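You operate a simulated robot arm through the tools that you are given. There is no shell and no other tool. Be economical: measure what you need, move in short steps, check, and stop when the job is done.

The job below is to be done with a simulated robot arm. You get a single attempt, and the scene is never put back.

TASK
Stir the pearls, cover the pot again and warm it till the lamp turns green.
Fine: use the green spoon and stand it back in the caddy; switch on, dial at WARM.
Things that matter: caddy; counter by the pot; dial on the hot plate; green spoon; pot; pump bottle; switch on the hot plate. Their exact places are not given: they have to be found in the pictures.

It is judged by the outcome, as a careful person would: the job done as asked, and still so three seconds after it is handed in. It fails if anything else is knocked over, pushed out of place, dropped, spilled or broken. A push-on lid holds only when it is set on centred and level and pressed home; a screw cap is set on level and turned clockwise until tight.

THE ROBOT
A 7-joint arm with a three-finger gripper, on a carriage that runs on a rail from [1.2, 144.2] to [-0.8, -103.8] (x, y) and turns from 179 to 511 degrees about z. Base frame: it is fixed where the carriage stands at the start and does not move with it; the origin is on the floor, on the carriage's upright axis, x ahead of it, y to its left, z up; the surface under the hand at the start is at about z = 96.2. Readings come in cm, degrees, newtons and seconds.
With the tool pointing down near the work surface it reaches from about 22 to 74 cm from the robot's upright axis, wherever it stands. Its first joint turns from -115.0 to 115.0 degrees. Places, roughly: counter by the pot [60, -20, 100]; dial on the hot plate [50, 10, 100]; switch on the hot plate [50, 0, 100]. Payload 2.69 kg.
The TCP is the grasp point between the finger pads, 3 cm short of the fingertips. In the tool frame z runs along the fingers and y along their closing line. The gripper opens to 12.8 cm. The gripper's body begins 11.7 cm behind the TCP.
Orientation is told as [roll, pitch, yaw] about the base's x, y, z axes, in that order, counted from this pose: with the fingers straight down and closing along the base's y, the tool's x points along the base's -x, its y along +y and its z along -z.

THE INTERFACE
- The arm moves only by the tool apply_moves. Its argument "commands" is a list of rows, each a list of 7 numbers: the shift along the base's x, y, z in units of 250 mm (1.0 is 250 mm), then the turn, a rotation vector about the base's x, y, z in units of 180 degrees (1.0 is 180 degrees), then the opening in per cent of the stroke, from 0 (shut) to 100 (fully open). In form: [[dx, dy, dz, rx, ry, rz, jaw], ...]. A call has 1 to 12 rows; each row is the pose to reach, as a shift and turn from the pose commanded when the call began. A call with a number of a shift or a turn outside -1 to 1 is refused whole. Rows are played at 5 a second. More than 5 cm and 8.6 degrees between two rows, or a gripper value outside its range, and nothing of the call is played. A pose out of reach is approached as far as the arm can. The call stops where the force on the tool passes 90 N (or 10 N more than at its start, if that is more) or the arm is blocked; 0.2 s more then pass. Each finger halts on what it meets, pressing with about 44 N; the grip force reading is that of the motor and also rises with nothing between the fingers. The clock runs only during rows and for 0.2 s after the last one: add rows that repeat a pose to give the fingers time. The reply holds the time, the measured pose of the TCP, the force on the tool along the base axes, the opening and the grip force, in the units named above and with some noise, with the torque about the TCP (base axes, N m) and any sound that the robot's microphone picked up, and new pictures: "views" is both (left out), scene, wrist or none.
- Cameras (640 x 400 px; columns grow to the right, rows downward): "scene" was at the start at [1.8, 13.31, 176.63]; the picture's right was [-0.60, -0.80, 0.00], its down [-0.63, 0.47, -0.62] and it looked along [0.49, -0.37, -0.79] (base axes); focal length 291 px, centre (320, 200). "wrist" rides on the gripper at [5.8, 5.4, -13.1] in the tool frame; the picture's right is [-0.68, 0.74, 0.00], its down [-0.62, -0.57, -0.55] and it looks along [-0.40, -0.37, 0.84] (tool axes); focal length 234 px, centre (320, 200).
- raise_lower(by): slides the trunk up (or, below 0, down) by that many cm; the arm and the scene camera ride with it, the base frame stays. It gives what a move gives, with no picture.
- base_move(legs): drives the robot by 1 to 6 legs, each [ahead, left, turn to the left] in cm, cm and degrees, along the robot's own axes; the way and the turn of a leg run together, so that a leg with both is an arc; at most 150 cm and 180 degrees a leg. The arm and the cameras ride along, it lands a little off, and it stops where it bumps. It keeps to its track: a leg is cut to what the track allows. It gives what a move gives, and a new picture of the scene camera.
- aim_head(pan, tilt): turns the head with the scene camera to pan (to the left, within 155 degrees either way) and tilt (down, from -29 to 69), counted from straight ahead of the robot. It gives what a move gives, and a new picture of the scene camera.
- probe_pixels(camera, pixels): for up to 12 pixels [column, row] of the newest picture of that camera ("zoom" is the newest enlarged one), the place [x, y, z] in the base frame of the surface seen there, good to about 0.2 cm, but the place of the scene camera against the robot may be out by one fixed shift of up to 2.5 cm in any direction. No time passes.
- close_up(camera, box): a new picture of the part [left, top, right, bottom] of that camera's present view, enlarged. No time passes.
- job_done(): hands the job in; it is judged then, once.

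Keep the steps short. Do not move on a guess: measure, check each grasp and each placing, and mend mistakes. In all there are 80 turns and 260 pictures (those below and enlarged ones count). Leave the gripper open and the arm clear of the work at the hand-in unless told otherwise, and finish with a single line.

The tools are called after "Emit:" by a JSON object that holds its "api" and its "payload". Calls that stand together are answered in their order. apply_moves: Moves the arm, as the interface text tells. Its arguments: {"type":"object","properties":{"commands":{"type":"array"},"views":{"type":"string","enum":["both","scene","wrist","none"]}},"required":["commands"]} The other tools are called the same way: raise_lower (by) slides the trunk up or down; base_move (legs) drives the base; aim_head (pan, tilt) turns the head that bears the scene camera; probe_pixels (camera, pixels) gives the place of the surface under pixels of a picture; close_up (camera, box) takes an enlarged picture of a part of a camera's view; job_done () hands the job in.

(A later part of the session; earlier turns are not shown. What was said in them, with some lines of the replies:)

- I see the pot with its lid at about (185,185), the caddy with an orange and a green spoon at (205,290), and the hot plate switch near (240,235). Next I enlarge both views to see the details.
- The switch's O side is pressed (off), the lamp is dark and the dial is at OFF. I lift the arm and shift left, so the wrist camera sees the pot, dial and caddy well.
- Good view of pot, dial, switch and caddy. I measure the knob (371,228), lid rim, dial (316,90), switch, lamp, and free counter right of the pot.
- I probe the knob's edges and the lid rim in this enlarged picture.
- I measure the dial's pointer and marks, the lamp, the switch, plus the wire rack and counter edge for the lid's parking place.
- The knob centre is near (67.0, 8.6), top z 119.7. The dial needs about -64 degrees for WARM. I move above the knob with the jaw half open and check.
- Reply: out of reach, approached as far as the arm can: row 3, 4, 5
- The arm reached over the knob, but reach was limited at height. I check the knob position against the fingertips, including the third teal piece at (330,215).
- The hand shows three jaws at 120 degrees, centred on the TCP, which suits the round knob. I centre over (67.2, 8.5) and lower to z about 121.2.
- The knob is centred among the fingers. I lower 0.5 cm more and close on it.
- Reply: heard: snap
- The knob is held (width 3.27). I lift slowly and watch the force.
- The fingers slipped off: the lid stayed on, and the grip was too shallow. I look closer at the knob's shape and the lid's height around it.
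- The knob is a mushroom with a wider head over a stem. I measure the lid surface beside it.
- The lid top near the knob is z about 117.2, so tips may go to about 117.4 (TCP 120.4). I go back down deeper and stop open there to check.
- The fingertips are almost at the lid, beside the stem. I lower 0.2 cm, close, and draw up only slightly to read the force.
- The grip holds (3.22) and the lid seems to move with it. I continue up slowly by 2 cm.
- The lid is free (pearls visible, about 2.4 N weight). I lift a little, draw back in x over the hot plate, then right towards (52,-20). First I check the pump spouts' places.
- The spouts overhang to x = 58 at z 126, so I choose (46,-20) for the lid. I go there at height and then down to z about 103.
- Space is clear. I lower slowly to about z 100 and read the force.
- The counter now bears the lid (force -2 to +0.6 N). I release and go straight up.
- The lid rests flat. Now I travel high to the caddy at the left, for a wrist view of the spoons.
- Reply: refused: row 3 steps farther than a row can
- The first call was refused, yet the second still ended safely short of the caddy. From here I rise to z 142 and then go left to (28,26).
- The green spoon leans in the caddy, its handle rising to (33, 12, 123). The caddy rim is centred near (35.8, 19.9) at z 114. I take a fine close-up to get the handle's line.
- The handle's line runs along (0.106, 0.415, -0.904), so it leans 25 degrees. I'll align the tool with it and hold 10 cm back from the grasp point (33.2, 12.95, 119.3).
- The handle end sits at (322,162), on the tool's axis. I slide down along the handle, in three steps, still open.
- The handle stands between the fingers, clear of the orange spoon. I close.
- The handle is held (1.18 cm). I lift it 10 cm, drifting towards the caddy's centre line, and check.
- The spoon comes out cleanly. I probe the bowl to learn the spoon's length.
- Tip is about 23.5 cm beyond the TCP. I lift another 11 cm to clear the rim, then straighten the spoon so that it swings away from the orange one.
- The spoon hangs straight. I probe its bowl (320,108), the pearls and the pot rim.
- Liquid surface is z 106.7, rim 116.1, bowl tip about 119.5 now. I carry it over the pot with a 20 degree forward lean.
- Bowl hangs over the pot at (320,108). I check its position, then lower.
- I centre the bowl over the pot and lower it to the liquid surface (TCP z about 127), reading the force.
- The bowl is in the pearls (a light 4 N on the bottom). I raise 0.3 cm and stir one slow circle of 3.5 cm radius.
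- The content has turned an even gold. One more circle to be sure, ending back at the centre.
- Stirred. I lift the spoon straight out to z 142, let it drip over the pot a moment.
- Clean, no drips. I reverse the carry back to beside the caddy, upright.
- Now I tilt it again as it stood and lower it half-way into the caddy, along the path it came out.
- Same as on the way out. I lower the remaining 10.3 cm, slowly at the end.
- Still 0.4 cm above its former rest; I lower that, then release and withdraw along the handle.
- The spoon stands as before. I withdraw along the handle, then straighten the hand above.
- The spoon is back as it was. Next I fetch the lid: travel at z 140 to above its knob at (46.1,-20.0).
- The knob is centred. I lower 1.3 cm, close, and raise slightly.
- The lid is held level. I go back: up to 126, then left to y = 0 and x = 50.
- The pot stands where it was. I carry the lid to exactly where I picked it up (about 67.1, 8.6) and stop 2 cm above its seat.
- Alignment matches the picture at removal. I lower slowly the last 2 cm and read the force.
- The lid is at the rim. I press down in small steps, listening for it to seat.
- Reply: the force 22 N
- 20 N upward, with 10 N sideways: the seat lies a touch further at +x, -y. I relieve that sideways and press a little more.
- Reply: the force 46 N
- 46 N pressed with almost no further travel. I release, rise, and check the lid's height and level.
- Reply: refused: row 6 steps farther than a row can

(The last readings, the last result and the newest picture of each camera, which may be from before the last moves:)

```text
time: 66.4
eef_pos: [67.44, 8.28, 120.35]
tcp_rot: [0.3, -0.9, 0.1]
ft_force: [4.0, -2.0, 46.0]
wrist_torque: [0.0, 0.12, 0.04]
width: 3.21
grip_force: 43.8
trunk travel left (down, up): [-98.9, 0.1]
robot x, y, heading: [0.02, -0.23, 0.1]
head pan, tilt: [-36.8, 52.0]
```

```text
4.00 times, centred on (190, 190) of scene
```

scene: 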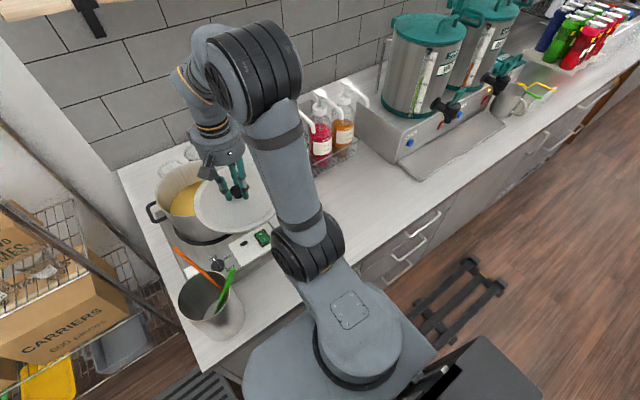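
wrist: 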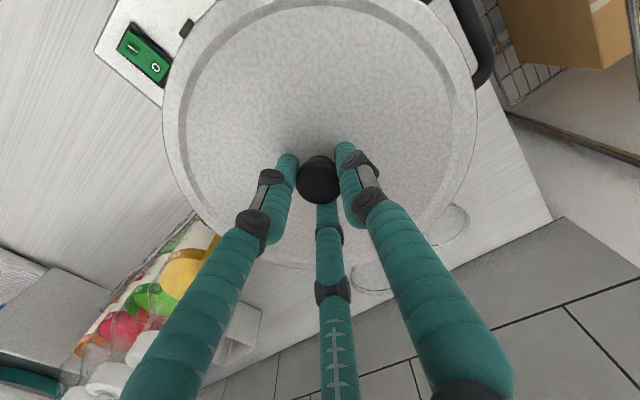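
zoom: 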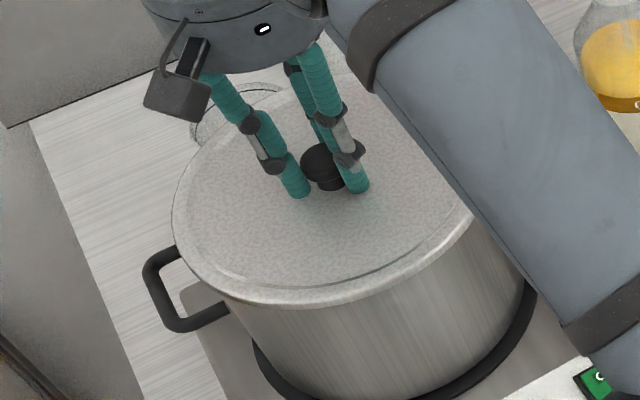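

Refused for step size (and it would have pulled the lid while gripping). I correct: relieve slightly, open, then rise.

Emit:
{"api": "apply_moves", "payload": {"commands": [[0, 0, 0.012, 0, 0, 0, 0], [0, 0, 0.012, 0, 0, 0, 50], [0, 0, 0.012, 0, 0, 0, 50], [0, 0, 0.012, 0, 0, 0, 50], [0, 0, 0.15, 0, 0, 0, 50], [-0.12, 0.04, 0.25, 0, 0, 0, 50], [-0.26, 0.08, 0.36, 0, 0, 0, 50], [-0.4, 0.13, 0.46, 0, 0, 0, 50], [-0.5, 0.18, 0.54, 0, 0, 0, 50], [-0.5, 0.18, 0.54, 0, 0, 0, 50]]}}

Emit:
{"api": "close_up", "payload": {"camera": "wrist", "box": [240, 60, 480, 280]}}

Emit:
{"api": "close_up", "payload": {"camera": "scene", "box": [130, 140, 250, 240]}}

```text
time: 68.6
eef_pos: [55.11, 12.81, 133.29]
tcp_rot: [0.1, 0.2, 0.0]
ft_force: [0.4, -0.4, -0.5]
wrist_torque: [0.05, 0.1, -0.02]
width: 6.38
grip_force: 0.0
trunk travel left (down, up): [-98.9, 0.1]
robot x, y, heading: [0.12, -0.03, -0.1]
head pan, tilt: [-36.8, 52.0]
heard: snap
```

scene: 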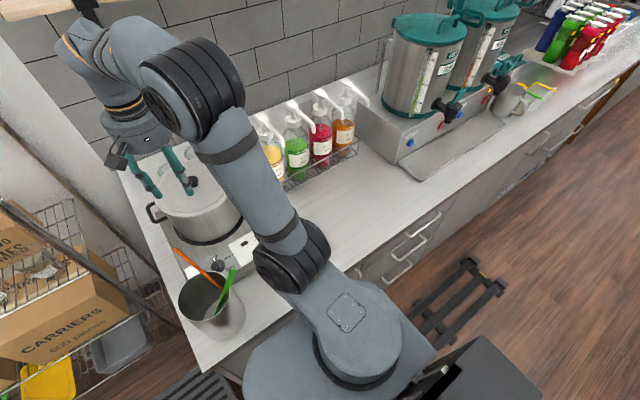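
wrist: 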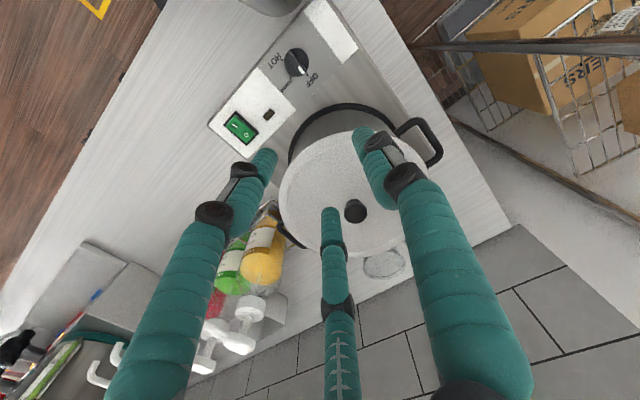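

```text
1.82 times, centred on (360, 170) of wrist
```

zoom: 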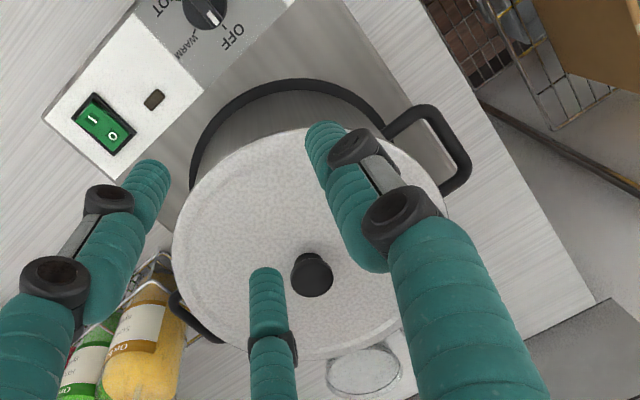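

```text
4.00 times, centred on (190, 190) of scene
```

zoom: 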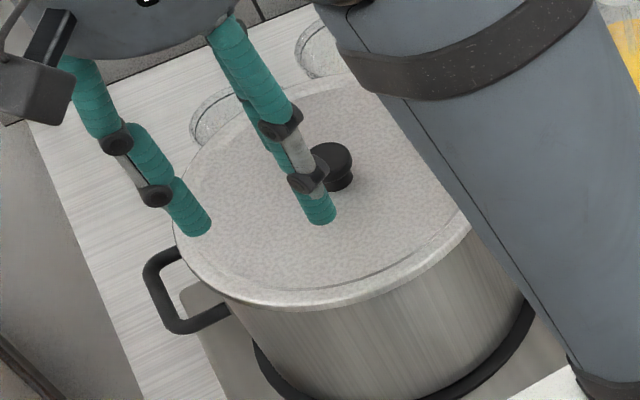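

A snap was heard. I measure the lid's level (it was 117.3 to 117.5 at the rim, 119.7 on the knob at the start).

Emit:
{"api": "probe_pixels", "payload": {"camera": "wrist", "pixels": [[356, 211], [290, 185], [350, 140], [345, 165], [310, 180], [395, 225], [350, 245], [310, 235], [290, 205], [325, 150]]}}

Emit:
{"api": "probe_pixels", "payload": {"camera": "zoom", "pixels": [[330, 155], [230, 285], [330, 298], [440, 240], [195, 200], [280, 100], [330, 240]]}}

```text
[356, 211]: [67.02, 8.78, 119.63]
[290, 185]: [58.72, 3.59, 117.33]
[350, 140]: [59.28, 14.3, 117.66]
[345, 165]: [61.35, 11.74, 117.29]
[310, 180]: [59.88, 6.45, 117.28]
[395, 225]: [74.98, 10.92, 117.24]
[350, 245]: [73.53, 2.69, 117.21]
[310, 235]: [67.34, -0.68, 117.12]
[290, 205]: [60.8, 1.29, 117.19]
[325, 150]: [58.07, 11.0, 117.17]
```

```text
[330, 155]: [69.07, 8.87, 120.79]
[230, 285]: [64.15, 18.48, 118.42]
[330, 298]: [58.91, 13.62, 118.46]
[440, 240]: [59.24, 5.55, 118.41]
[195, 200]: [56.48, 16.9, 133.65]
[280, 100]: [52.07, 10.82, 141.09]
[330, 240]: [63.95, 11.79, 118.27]
```

Level and at its original height. To be certain it is home, I close the fingers and press on top of the knob, from above.

Emit:
{"api": "apply_moves", "payload": {"commands": [[0.16, -0.055, 0, 0, 0, 0, 20], [0.32, -0.11, -0.04, 0, 0, 0, 0], [0.48, -0.166, -0.12, 0, 0, 0, 0], [0.48, -0.166, -0.26, 0, 0, 0, 0], [0.48, -0.166, -0.36, 0, 0, 0, 0], [0.48, -0.166, -0.4, 0, 0, 0, 0], [0.48, -0.166, -0.415, 0, 0, 0, 0], [0.48, -0.166, -0.415, 0, 0, 0, 0]], "views": "wrist"}}

```text
time: 70.4
eef_pos: [67.05, 8.76, 122.71]
tcp_rot: [0.0, 0.0, -0.1]
ft_force: [0.9, -0.4, 0.3]
wrist_torque: [0.04, 0.0, -0.01]
width: 0.2
grip_force: 31.0
trunk travel left (down, up): [-98.9, 0.1]
robot x, y, heading: [-0.15, 0.02, -0.1]
head pan, tilt: [-36.8, 52.0]
```

wrist: 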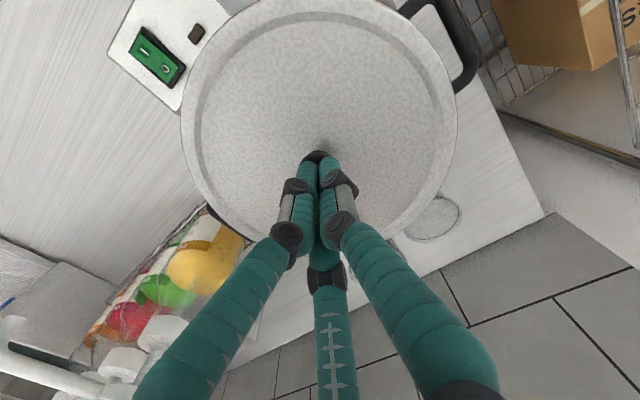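

Fingertips are over the knob. I press in millimetre steps.

Emit:
{"api": "apply_moves", "payload": {"commands": [[0, 0, -0.006, 0, 0, 0, 0], [0, 0, -0.012, 0, 0, 0, 0], [0, 0, -0.018, 0, 0, 0, 0], [0, 0, -0.024, 0, 0, 0, 0], [0, 0, -0.03, 0, 0, 0, 0], [0, 0, -0.036, 0, 0, 0, 0], [0, 0, -0.036, 0, 0, 0, 0]], "views": "none"}}

```text
time: 72.0
eef_pos: [67.11, 8.77, 122.3]
tcp_rot: [0.1, -0.6, -0.1]
ft_force: [8.5, 1.2, 33.2]
wrist_torque: [-0.05, -0.07, -0.26]
width: 0.6
grip_force: 31.0
trunk travel left (down, up): [-98.9, 0.1]
robot x, y, heading: [0.17, 0.17, 0.2]
head pan, tilt: [-36.8, 52.0]
```

Emit:
{"api": "apply_moves", "payload": {"commands": [[0, 0, -0.006, 0, 0, 0, 0], [0, 0, -0.012, 0, 0, 0, 0], [0, 0, -0.016, 0, 0, 0, 0], [0, 0, -0.016, 0, 0, 0, 0]], "views": "wrist"}}

```text
time: 73.0
eef_pos: [66.95, 8.65, 122.39]
tcp_rot: [0.2, -1.0, 0.0]
ft_force: [8.4, 1.0, 49.9]
wrist_torque: [-0.11, 0.03, 0.07]
width: 0.61
grip_force: 31.2
trunk travel left (down, up): [-98.9, 0.1]
robot x, y, heading: [0.2, 0.09, -0.0]
head pan, tilt: [-36.8, 52.0]
```

wrist: 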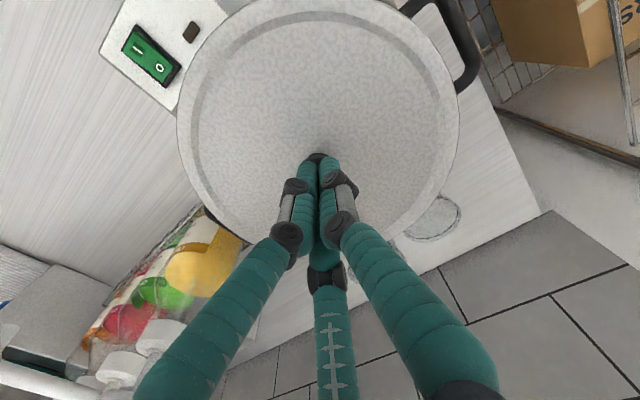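

Firm at 50 N with no more travel, so the lid is home. Next is the dial: I rise, go above (48,14) at z 138 and yaw by -45 degrees, to keep the camera clear of the orange spoon.

Emit:
{"api": "apply_moves", "payload": {"commands": [[0, 0, 0.1, 0, 0, 0, 0], [-0.04, 0, 0.28, 0, 0, 0, 0], [-0.14, 0, 0.44, 0, 0, 0, 20], [-0.26, 0.04, 0.58, 0, 0, -0.04, 50], [-0.42, 0.08, 0.63, 0, 0, -0.085, 50], [-0.58, 0.13, 0.65, 0, 0, -0.13, 50], [-0.7, 0.18, 0.65, 0, 0, -0.17, 50], [-0.76, 0.21, 0.65, 0, 0, -0.21, 50], [-0.76, 0.214, 0.65, 0, 0, -0.25, 50], [-0.76, 0.214, 0.65, 0, 0, -0.25, 50]]}}

```text
time: 75.2
eef_pos: [47.92, 14.09, 137.9]
tcp_rot: [0.0, 0.0, -45.1]
ft_force: [0.4, 0.0, 0.2]
wrist_torque: [0.02, -0.04, 0.01]
width: 6.41
grip_force: 0.1
trunk travel left (down, up): [-98.9, 0.1]
robot x, y, heading: [0.23, -0.3, -0.1]
head pan, tilt: [-36.8, 52.0]
```

scene: 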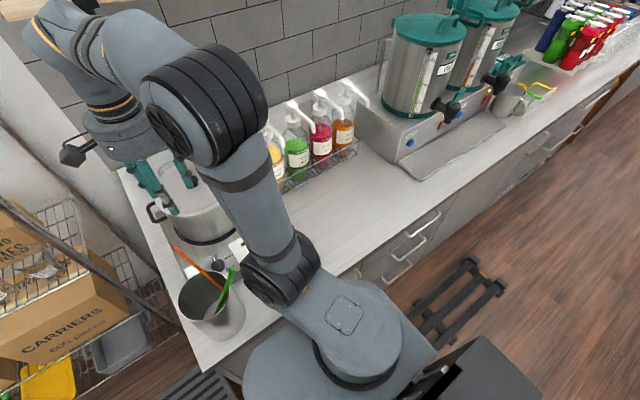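
wrist: 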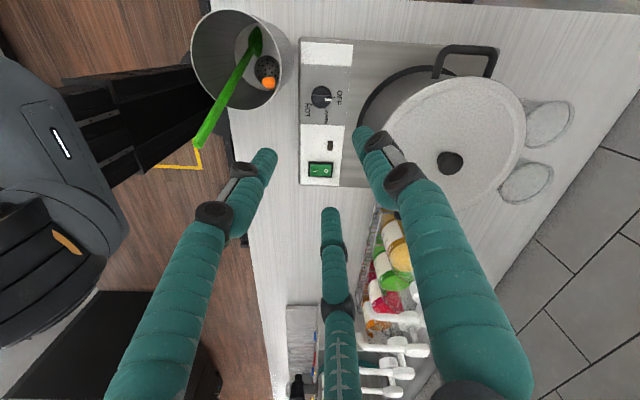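

The dial shows clearly at (321,96). I enlarge and measure its axis and marks.

Emit:
{"api": "close_up", "payload": {"camera": "wrist", "box": [285, 70, 365, 120]}}

```text
8.00 times, centred on (325, 95) of wrist
```

zoom: 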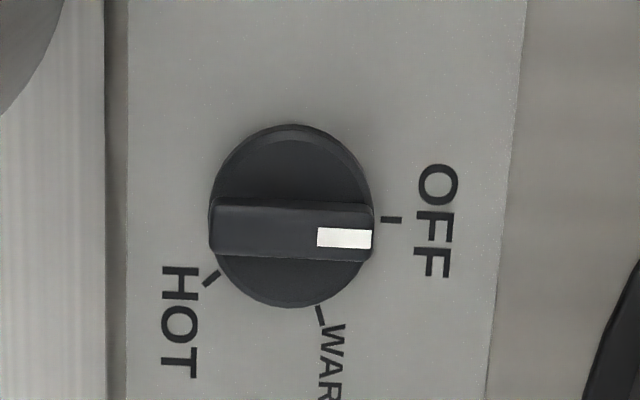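

Emit:
{"api": "probe_pixels", "payload": {"camera": "zoom", "pixels": [[290, 228], [212, 230], [372, 234], [290, 130], [290, 300], [390, 220], [320, 316], [212, 279], [290, 205], [290, 252], [345, 150], [240, 150]]}}

```text
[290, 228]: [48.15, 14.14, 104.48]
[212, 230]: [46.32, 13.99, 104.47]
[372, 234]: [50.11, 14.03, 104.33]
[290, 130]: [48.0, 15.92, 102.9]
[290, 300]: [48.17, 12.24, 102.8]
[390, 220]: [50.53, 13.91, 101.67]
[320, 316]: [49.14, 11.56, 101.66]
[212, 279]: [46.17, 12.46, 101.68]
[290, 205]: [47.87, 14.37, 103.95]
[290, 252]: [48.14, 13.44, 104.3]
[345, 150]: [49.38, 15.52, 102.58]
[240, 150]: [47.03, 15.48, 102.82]
```

Dial axis is (48.17, 14.05), disc radius 1.9, z 101.7 to 102.9. From OFF to WARM is about -70 degrees. I descend to z 116 and check clearance to the orange spoon.

Emit:
{"api": "apply_moves", "payload": {"commands": [[0.01, -0.002, -0.18, 0, 0, 0, 50], [0.01, -0.002, -0.36, 0, 0, 0, 50], [0.01, -0.002, -0.54, 0, 0, 0, 50], [0.01, -0.002, -0.72, 0, 0, 0, 50], [0.01, -0.002, -0.88, 0, 0, 0, 50], [0.01, -0.002, -0.88, 0, 0, 0, 50]]}}

Emit:
{"api": "close_up", "payload": {"camera": "scene", "box": [140, 170, 280, 310]}}

```text
time: 76.6
eef_pos: [48.24, 13.92, 115.89]
tcp_rot: [0.0, 0.0, -45.1]
ft_force: [0.2, 0.6, 0.6]
wrist_torque: [0.03, 0.0, 0.01]
width: 6.41
grip_force: 0.1
trunk travel left (down, up): [-98.9, 0.1]
robot x, y, heading: [-0.0, -0.21, -0.0]
head pan, tilt: [-36.8, 52.0]
```

scene: 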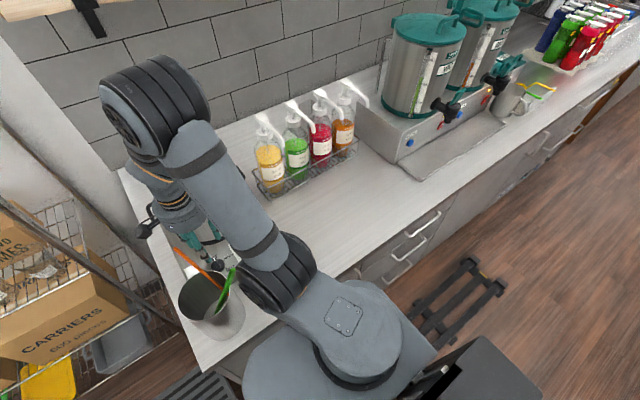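
wrist: 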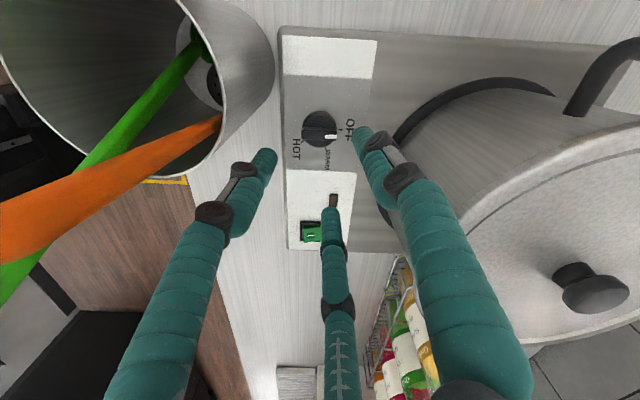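

```text
2.86 times, centred on (210, 240) of scene
```

zoom: 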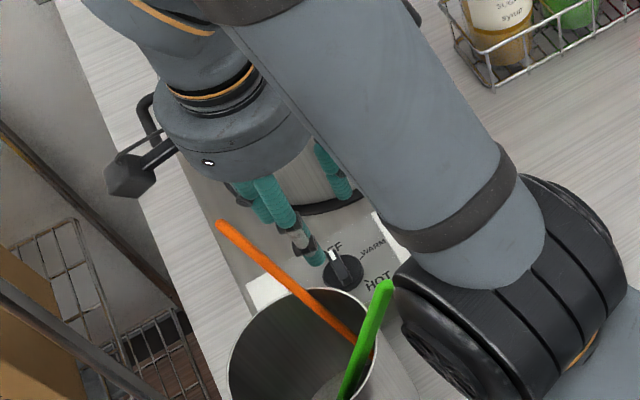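

I probe the palm edge nearest the orange spoon, and the elbow nearest the green one.

Emit:
{"api": "probe_pixels", "payload": {"camera": "zoom", "pixels": [[180, 170], [215, 180], [250, 180], [155, 140], [220, 225], [405, 320], [400, 240], [430, 350], [390, 285], [120, 180]]}}

```text
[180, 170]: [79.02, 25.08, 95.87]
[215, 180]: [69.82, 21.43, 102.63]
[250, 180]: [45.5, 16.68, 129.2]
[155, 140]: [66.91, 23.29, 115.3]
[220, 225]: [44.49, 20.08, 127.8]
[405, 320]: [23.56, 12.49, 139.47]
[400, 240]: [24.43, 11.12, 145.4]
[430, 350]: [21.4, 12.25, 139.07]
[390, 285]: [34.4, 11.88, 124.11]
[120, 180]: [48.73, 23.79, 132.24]
```

The palm radius is about 4.5 cm, giving around 2 cm clearance to the orange spoon; the shoulder does not descend. I lower to z 106 and look.

Emit:
{"api": "apply_moves", "payload": {"commands": [[0, 0.004, -0.14, 0, 0, 0, 50], [0, 0.004, -0.28, 0, 0, 0, 50], [0, 0.004, -0.39, 0, 0, 0, 50], [0, 0.004, -0.39, 0, 0, 0, 50]]}}

Emit:
{"api": "close_up", "payload": {"camera": "scene", "box": [140, 170, 280, 310]}}

```text
time: 77.6
eef_pos: [48.31, 14.09, 106.23]
tcp_rot: [0.0, -0.1, -45.0]
ft_force: [-0.4, 0.1, 1.3]
wrist_torque: [-0.03, -0.06, 0.0]
width: 6.42
grip_force: 0.0
trunk travel left (down, up): [-98.9, 0.1]
robot x, y, heading: [0.17, -0.18, 0.2]
head pan, tilt: [-36.8, 52.0]
```

scene: 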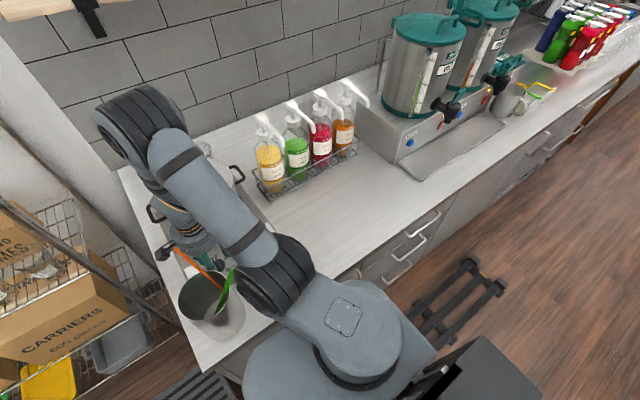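
wrist: 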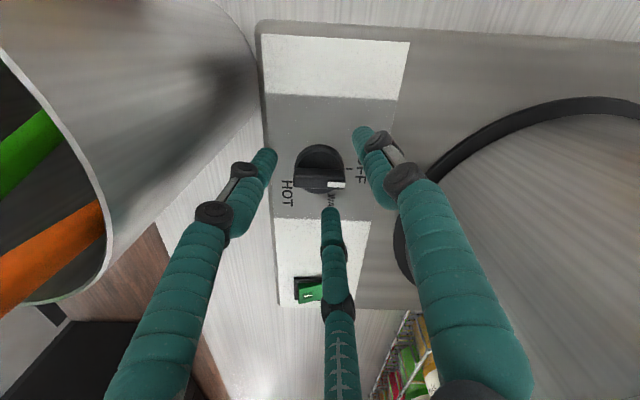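

```text
2.86 times, centred on (210, 240) of scene
```

zoom: 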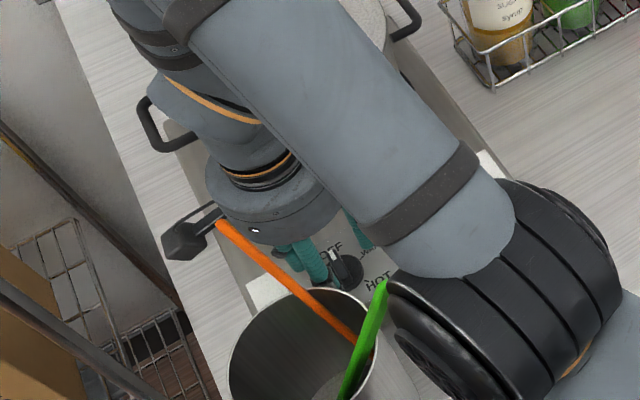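

Neither spoon moved. I lower 1.1 cm so the tips flank the dial, and close.

Emit:
{"api": "apply_moves", "payload": {"commands": [[-0.002, 0, -0.03, 0, 0, 0, 50], [-0.002, 0, -0.045, 0, 0, 0, 50], [-0.002, 0, -0.045, 0, 0, 0, 30], [-0.002, 0, -0.045, 0, 0, 0, 10], [-0.002, 0, -0.045, 0, 0, 0, 0], [-0.002, 0, -0.045, 0, 0, 0, 0], [-0.002, 0, -0.045, 0, 0, 0, 0]], "views": "wrist"}}

```text
time: 79.2
eef_pos: [48.27, 13.99, 104.99]
tcp_rot: [0.0, 0.1, -45.2]
ft_force: [0.3, -11.4, -1.1]
wrist_torque: [-0.57, -0.22, -0.17]
width: 3.92
grip_force: 42.3
trunk travel left (down, up): [-98.9, 0.1]
robot x, y, heading: [-0.3, -0.12, 0.2]
head pan, tilt: [-36.8, 52.0]
```

wrist: 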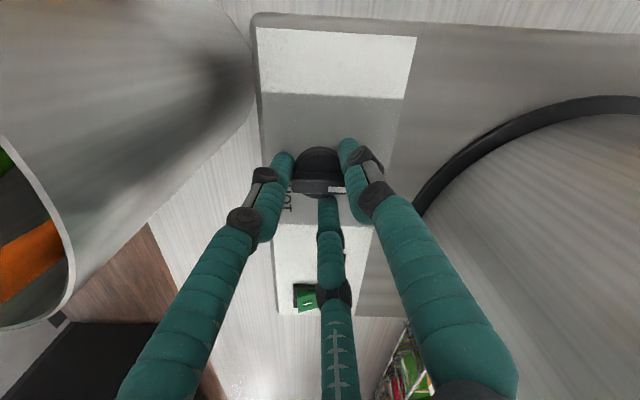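

The dial is held (3.92 cm), with 11 N sideways, which I relieve by 1 mm. Then I turn -70 degrees in nine steps.

Emit:
{"api": "apply_moves", "payload": {"commands": [[0, -0.005, 0, 0, 0, 0, 0], [0, -0.005, 0, 0, 0, -0.043, 0], [0, -0.005, 0, 0, 0, -0.086, 0], [0, -0.005, 0, 0, 0, -0.13, 0], [0, -0.005, 0, 0, 0, -0.173, 0], [0, -0.005, 0, 0, 0, -0.216, 0], [0, -0.005, 0, 0, 0, -0.26, 0], [0, -0.005, 0, 0, 0, -0.303, 0], [0, -0.005, 0, 0, 0, -0.346, 0], [0, -0.005, 0, 0, 0, -0.389, 0], [0, -0.005, 0, 0, 0, -0.389, 0]]}}

```text
time: 81.6
eef_pos: [48.27, 13.79, 105.01]
tcp_rot: [0.0, 0.1, -115.2]
ft_force: [2.0, -6.9, 15.8]
wrist_torque: [-0.41, -0.09, 0.02]
width: 3.87
grip_force: 44.5
trunk travel left (down, up): [-98.9, 0.1]
robot x, y, heading: [-0.2, 0.01, -0.3]
head pan, tilt: [-36.8, 52.0]
```

scene: 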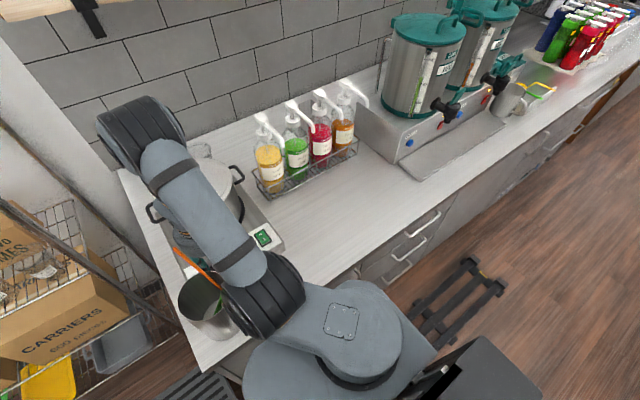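
wrist: 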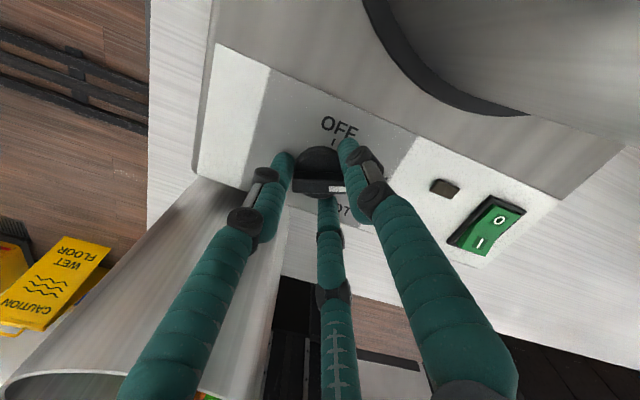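

The dial turned with the hand. The arm's shoulder link now covers the spoons in view, so I check it closely before moving on.

Emit:
{"api": "close_up", "payload": {"camera": "scene", "box": [140, 220, 280, 340]}}

Emit:
{"api": "close_up", "payload": {"camera": "wrist", "box": [240, 100, 400, 230]}}

```text
3.33 times, centred on (210, 280) of scene
```

zoom: 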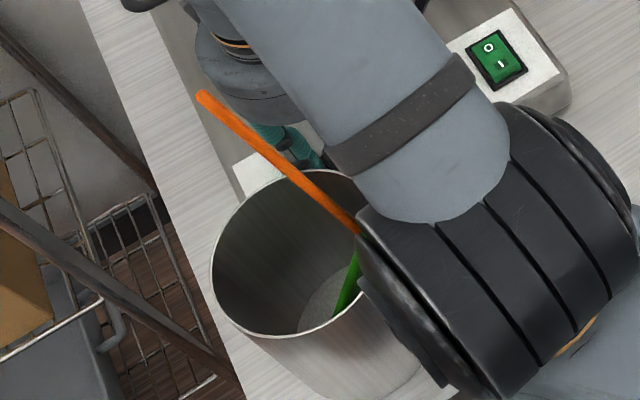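

```text
3.08 times, centred on (320, 165) of wrist
```

zoom: 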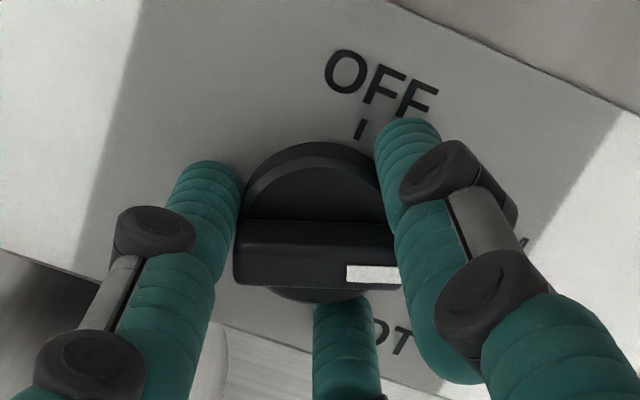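

Both spoons are undisturbed. I open and rise to look at the dial.

Emit:
{"api": "apply_moves", "payload": {"commands": [[0, 0, 0, 0, 0, 0, 30], [0, 0, 0, 0, 0, 0, 50], [0, 0, 0, 0, 0, 0, 50], [0, 0, 0.1, 0, 0, 0, 50], [0, 0, 0.26, 0, 0, 0, 50], [0, 0, 0.44, 0, 0, 0, 50], [0, 0, 0.62, 0, 0, 0, 50], [0, 0, 0.8, 0, 0, 0, 50], [0, 0, 0.9, 0, 0, 0, 50], [0, 0, 0.9, 0, 0, 0, 50]]}}

Emit:
{"api": "close_up", "payload": {"camera": "wrist", "box": [260, 50, 420, 150]}}

```text
time: 83.8
eef_pos: [48.2, 14.03, 127.56]
tcp_rot: [-0.1, 0.0, -115.0]
ft_force: [0.7, -0.4, 0.4]
wrist_torque: [0.01, 0.02, -0.02]
width: 6.4
grip_force: 0.0
trunk travel left (down, up): [-98.9, 0.1]
robot x, y, heading: [0.2, 0.14, -0.1]
head pan, tilt: [-36.8, 52.0]
```

scene: 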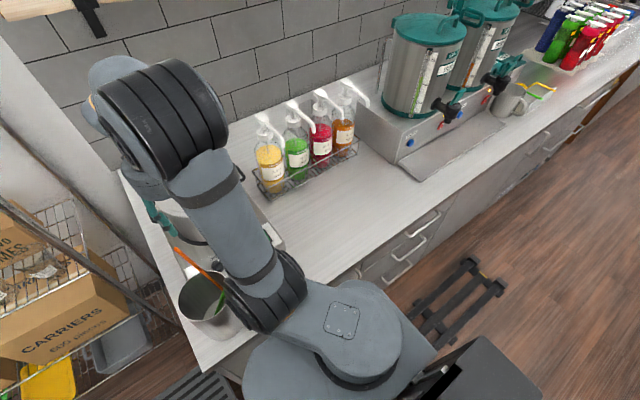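
wrist: 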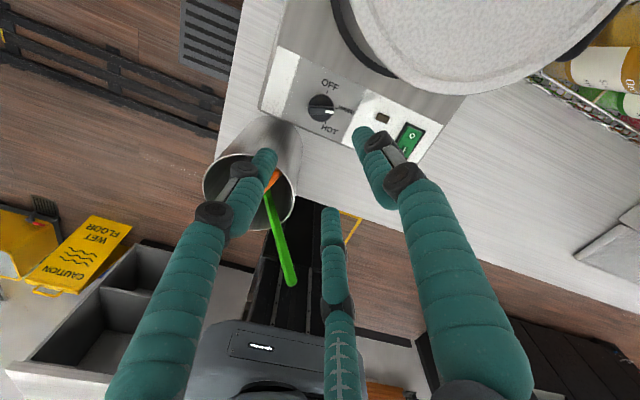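

```text
4.00 times, centred on (340, 100) of wrist
```

zoom: 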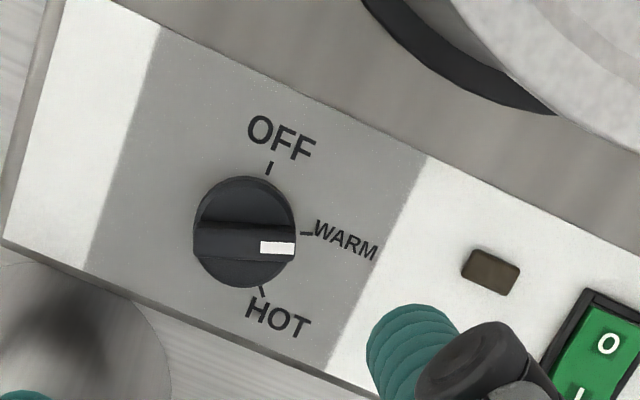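

The pointer is at WARM, allowing for parallax. I confirm its angle with probes.

Emit:
{"api": "probe_pixels", "payload": {"camera": "zoom", "pixels": [[202, 238], [244, 242], [290, 245], [306, 234], [269, 168], [262, 291], [244, 180], [490, 270], [607, 343], [265, 248], [288, 248]]}}

```text
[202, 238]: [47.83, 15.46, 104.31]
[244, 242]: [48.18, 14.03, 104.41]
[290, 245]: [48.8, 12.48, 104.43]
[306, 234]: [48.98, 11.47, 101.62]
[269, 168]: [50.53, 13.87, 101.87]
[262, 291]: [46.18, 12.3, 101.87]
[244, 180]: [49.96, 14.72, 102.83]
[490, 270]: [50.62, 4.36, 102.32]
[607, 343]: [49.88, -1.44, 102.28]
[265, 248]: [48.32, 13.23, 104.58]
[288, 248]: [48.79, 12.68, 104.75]
```

Pointer and WARM mark both lie at -72 degrees: set. Now the switch: the raised I half is at (47.5,-1.6). I go above it with closed fingers.

Emit:
{"api": "apply_moves", "payload": {"commands": [[0, -0.1, 0.06, 0, 0, 0.03, 30], [-0.01, -0.28, 0.06, 0, 0, 0.06, 0], [-0.03, -0.45, 0.06, 0, 0, 0.1, 0], [-0.05, -0.624, 0.06, 0, 0, 0.139, 0], [-0.05, -0.624, -0.12, 0, 0, 0.139, 0], [-0.05, -0.624, -0.3, 0, 0, 0.139, 0], [-0.05, -0.624, -0.48, 0, 0, 0.139, 0], [-0.05, -0.624, -0.66, 0, 0, 0.139, 0], [-0.05, -0.624, -0.72, 0, 0, 0.139, 0], [-0.05, -0.624, -0.72, 0, 0, 0.139, 0]]}}

Emit:
{"api": "close_up", "payload": {"camera": "wrist", "box": [240, 60, 400, 200]}}

```text
time: 86.0
eef_pos: [47.07, -1.76, 109.5]
tcp_rot: [0.1, 0.0, -89.9]
ft_force: [-0.8, -0.6, 0.3]
wrist_torque: [0.01, 0.02, 0.05]
width: 0.24
grip_force: 31.6
trunk travel left (down, up): [-98.9, 0.1]
robot x, y, heading: [0.04, -0.14, -0.2]
head pan, tilt: [-36.8, 52.0]
```

scene: 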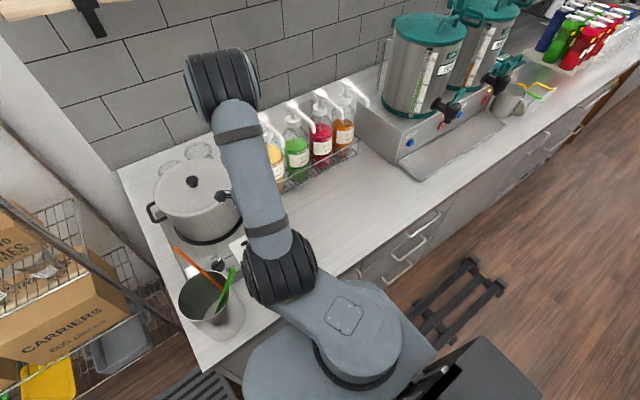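
wrist: 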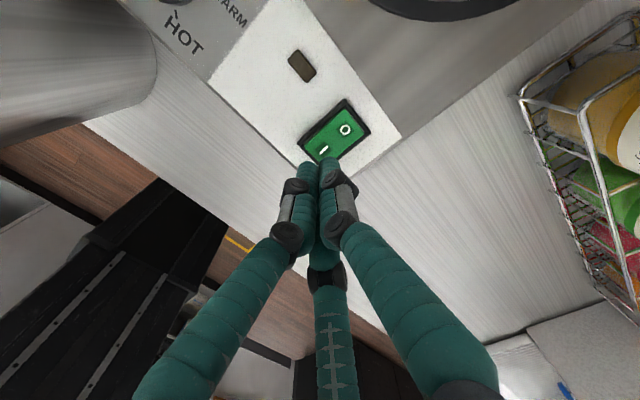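

```text
2.86 times, centred on (320, 130) of wrist
```

zoom: 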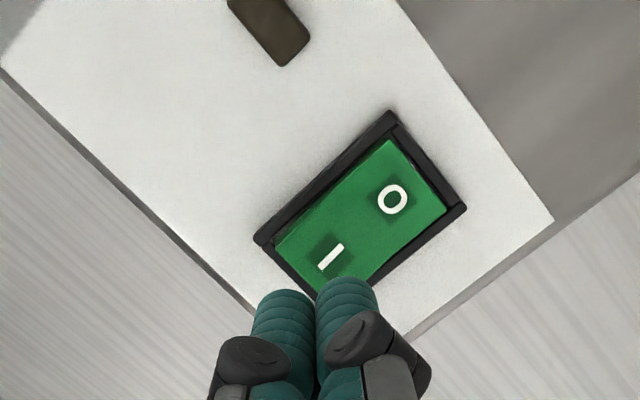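

The tool's axis meets the I half. I lower and press in small steps.

Emit:
{"api": "apply_moves", "payload": {"commands": [[0, 0, -0.1, 0, 0, 0, 0], [0, 0, -0.13, 0, 0, 0, 0], [0, 0, -0.14, 0, 0, 0, 0], [0, 0, -0.148, 0, 0, 0, 0], [0, 0, -0.156, 0, 0, 0, 0], [0, 0, -0.164, 0, 0, 0, 0], [0, 0, -0.164, 0, 0, 0, 0]], "views": "wrist"}}

```text
time: 87.6
eef_pos: [46.96, -1.65, 105.48]
tcp_rot: [0.4, 0.0, -90.0]
ft_force: [-0.5, -0.7, 26.7]
wrist_torque: [-0.04, -0.46, -0.12]
width: 0.21
grip_force: 31.2
trunk travel left (down, up): [-98.9, 0.1]
robot x, y, heading: [0.04, 0.01, -0.3]
head pan, tilt: [-36.8, 52.0]
```

wrist: 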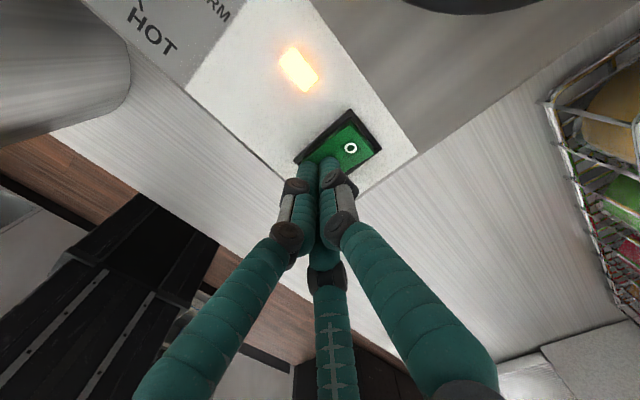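

The lamp is lit orange: the switch is on. I rise and clear, opening the gripper, then watch the lamp.

Emit:
{"api": "apply_moves", "payload": {"commands": [[0, 0, 0.04, 0, 0, 0, 0], [0, 0, 0.2, 0, 0, 0, 0], [0, 0, 0.38, 0, 0, 0, 20], [0, 0, 0.56, 0, 0, 0, 50], [0, 0, 0.74, 0, 0, 0, 50], [0, 0, 0.92, 0, 0, 0, 50], [0, 0, 0.92, 0, 0, 0, 50], [0, 0, 0.92, 0, 0, 0, 50]]}}

Emit:
{"api": "close_up", "payload": {"camera": "wrist", "box": [200, 0, 440, 180]}}

```text
time: 89.4
eef_pos: [46.98, -1.66, 128.65]
tcp_rot: [0.0, 0.0, -90.1]
ft_force: [0.8, -1.2, -0.4]
wrist_torque: [-0.01, -0.03, 0.02]
width: 6.4
grip_force: 0.0
trunk travel left (down, up): [-98.9, 0.1]
robot x, y, heading: [0.01, -0.11, 0.3]
head pan, tilt: [-36.8, 52.0]
```

scene: 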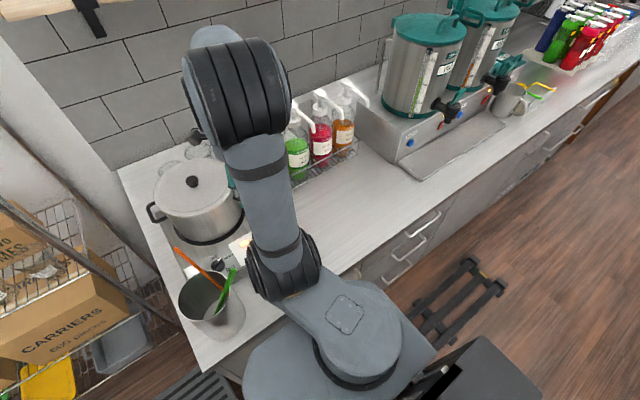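
wrist: 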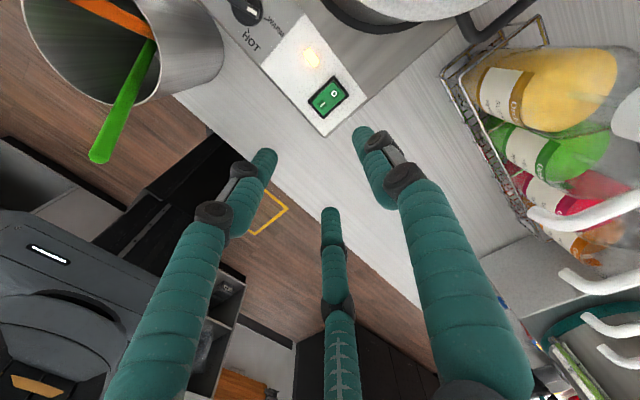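

```text
2.22 times, centred on (320, 90) of wrist
```

zoom: 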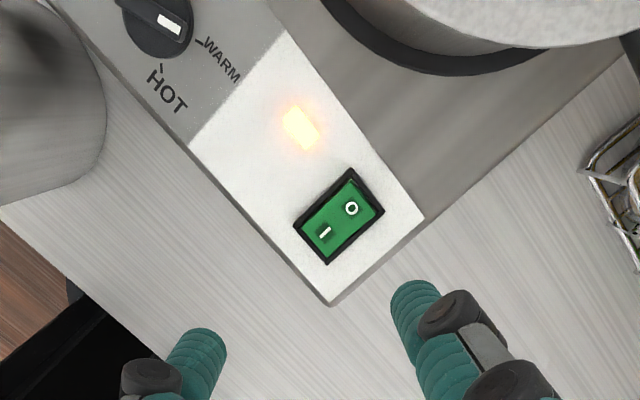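

The lamp stays amber: it is warming. I wait, holding the pose (2.4 s per call), and check the lamp.

Emit:
{"api": "apply_moves", "payload": {"commands": [[0, 0, 0, 0, 0, 0, 100], [0, 0, 0, 0, 0, 0, 100], [0, 0, 0, 0, 0, 0, 100], [0, 0, 0, 0, 0, 0, 100], [0, 0, 0, 0, 0, 0, 100], [0, 0, 0, 0, 0, 0, 100], [0, 0, 0, 0, 0, 0, 100], [0, 0, 0, 0, 0, 0, 100], [0, 0, 0, 0, 0, 0, 100], [0, 0, 0, 0, 0, 0, 100], [0, 0, 0, 0, 0, 0, 100], [0, 0, 0, 0, 0, 0, 100]], "views": "none"}}

Emit:
{"api": "apply_moves", "payload": {"commands": [[0, 0, 0, 0, 0, 0, 100], [0, 0, 0, 0, 0, 0, 100], [0, 0, 0, 0, 0, 0, 100], [0, 0, 0, 0, 0, 0, 100], [0, 0, 0, 0, 0, 0, 100], [0, 0, 0, 0, 0, 0, 100], [0, 0, 0, 0, 0, 0, 100], [0, 0, 0, 0, 0, 0, 100], [0, 0, 0, 0, 0, 0, 100], [0, 0, 0, 0, 0, 0, 100], [0, 0, 0, 0, 0, 0, 100], [0, 0, 0, 0, 0, 0, 100]], "views": "wrist"}}

```text
time: 92.0
eef_pos: [46.92, -1.54, 128.55]
tcp_rot: [-0.1, 0.0, -90.1]
ft_force: [0.3, 0.2, 0.5]
wrist_torque: [0.03, 0.01, 0.0]
width: 12.82
grip_force: 0.0
trunk travel left (down, up): [-98.9, 0.1]
robot x, y, heading: [0.19, -0.2, 0.1]
head pan, tilt: [-36.8, 52.0]
```

```text
time: 94.6
eef_pos: [46.93, -1.46, 128.6]
tcp_rot: [-0.1, 0.0, -90.1]
ft_force: [-0.3, -0.3, -0.5]
wrist_torque: [0.0, -0.02, 0.01]
width: 12.77
grip_force: 0.1
trunk travel left (down, up): [-98.9, 0.1]
robot x, y, heading: [0.23, -0.18, -0.0]
head pan, tilt: [-36.8, 52.0]
```

wrist: 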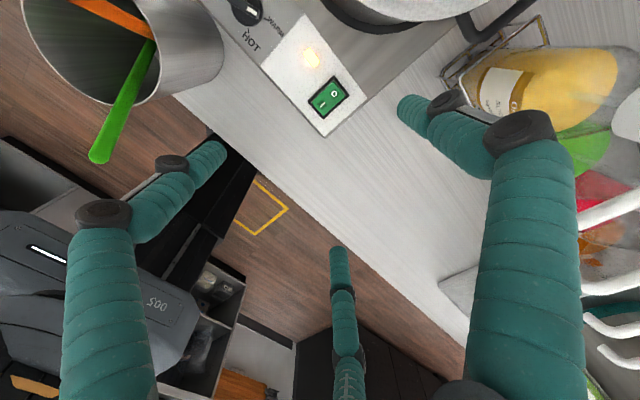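

Still amber. I wait longer, with several holds at once.

Emit:
{"api": "apply_moves", "payload": {"commands": [[0, 0, 0, 0, 0, 0, 100], [0, 0, 0, 0, 0, 0, 100], [0, 0, 0, 0, 0, 0, 100], [0, 0, 0, 0, 0, 0, 100], [0, 0, 0, 0, 0, 0, 100], [0, 0, 0, 0, 0, 0, 100], [0, 0, 0, 0, 0, 0, 100], [0, 0, 0, 0, 0, 0, 100], [0, 0, 0, 0, 0, 0, 100], [0, 0, 0, 0, 0, 0, 100], [0, 0, 0, 0, 0, 0, 100], [0, 0, 0, 0, 0, 0, 100]], "views": "none"}}

Emit:
{"api": "apply_moves", "payload": {"commands": [[0, 0, 0, 0, 0, 0, 100], [0, 0, 0, 0, 0, 0, 100], [0, 0, 0, 0, 0, 0, 100], [0, 0, 0, 0, 0, 0, 100], [0, 0, 0, 0, 0, 0, 100], [0, 0, 0, 0, 0, 0, 100], [0, 0, 0, 0, 0, 0, 100], [0, 0, 0, 0, 0, 0, 100], [0, 0, 0, 0, 0, 0, 100], [0, 0, 0, 0, 0, 0, 100], [0, 0, 0, 0, 0, 0, 100], [0, 0, 0, 0, 0, 0, 100]], "views": "none"}}

Emit:
{"api": "apply_moves", "payload": {"commands": [[0, 0, 0, 0, 0, 0, 100], [0, 0, 0, 0, 0, 0, 100], [0, 0, 0, 0, 0, 0, 100], [0, 0, 0, 0, 0, 0, 100], [0, 0, 0, 0, 0, 0, 100], [0, 0, 0, 0, 0, 0, 100], [0, 0, 0, 0, 0, 0, 100], [0, 0, 0, 0, 0, 0, 100], [0, 0, 0, 0, 0, 0, 100], [0, 0, 0, 0, 0, 0, 100], [0, 0, 0, 0, 0, 0, 100], [0, 0, 0, 0, 0, 0, 100]], "views": "wrist"}}

```text
time: 97.2
eef_pos: [47.07, -1.66, 128.71]
tcp_rot: [0.0, -0.1, -90.0]
ft_force: [-0.3, -0.1, -0.4]
wrist_torque: [-0.02, -0.02, -0.01]
width: 12.81
grip_force: 0.1
trunk travel left (down, up): [-98.9, 0.1]
robot x, y, heading: [0.01, 0.05, 0.0]
head pan, tilt: [-36.8, 52.0]
```

```text
time: 99.8
eef_pos: [46.97, -1.51, 128.6]
tcp_rot: [-0.1, 0.0, -90.0]
ft_force: [0.7, -0.5, 0.4]
wrist_torque: [0.0, 0.01, -0.02]
width: 12.8
grip_force: 0.1
trunk travel left (down, up): [-98.9, 0.1]
robot x, y, heading: [0.11, -0.06, 0.2]
head pan, tilt: [-36.8, 52.0]
```

```text
time: 102.4
eef_pos: [46.99, -1.59, 128.62]
tcp_rot: [0.0, 0.0, -90.0]
ft_force: [0.5, 0.3, -0.8]
wrist_torque: [0.0, -0.01, -0.04]
width: 12.8
grip_force: 0.2
trunk travel left (down, up): [-98.9, 0.1]
robot x, y, heading: [0.33, 0.1, 0.0]
head pan, tilt: [-36.8, 52.0]
```

wrist: 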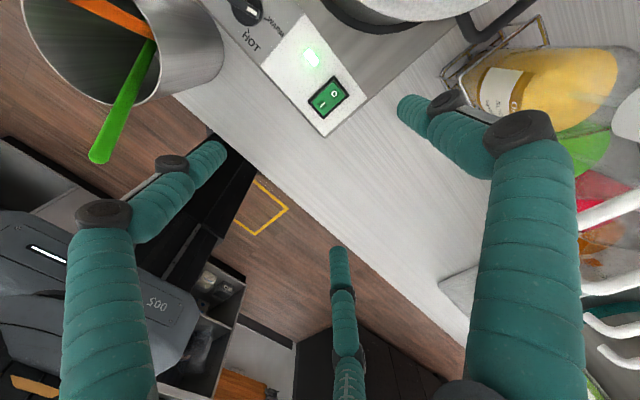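

The lamp is green at (312,57). A last check of the whole scene before handing in.

Emit:
{"api": "close_up", "payload": {"camera": "scene", "box": [110, 130, 290, 340]}}

Emit:
{"api": "close_up", "payload": {"camera": "wrist", "box": [200, 0, 440, 180]}}

```text
1.90 times, centred on (200, 235) of scene
```

zoom: 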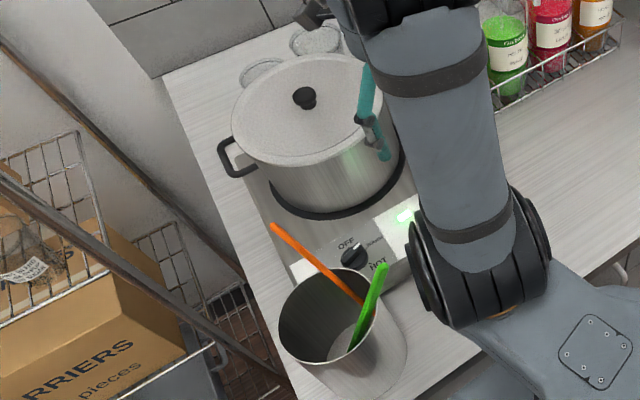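

```text
2.22 times, centred on (320, 90) of wrist
5 turns are left
```

zoom: 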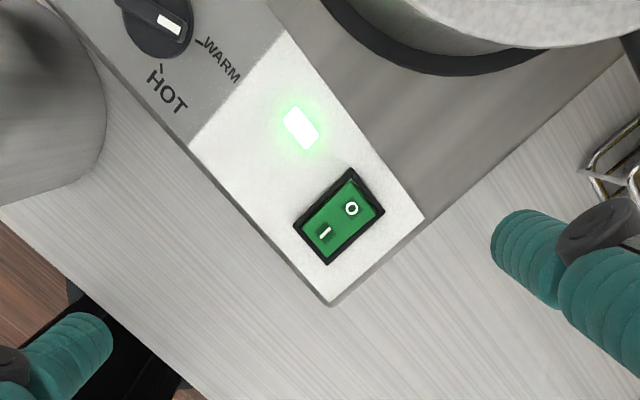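

The lid is on and level, both spoons stand in the caddy, the dial is at WARM, the switch is on and the lamp is green. The gripper is open and clear, so I hand in.

Emit:
{"api": "job_done", "payload": {}}

```text
The job is handed in.
```

I stirred the pearls with the green spoon and stood it back in the caddy, pressed the lid back on level, set the dial to WARM and switched on; the lamp turned green before I handed the job in.
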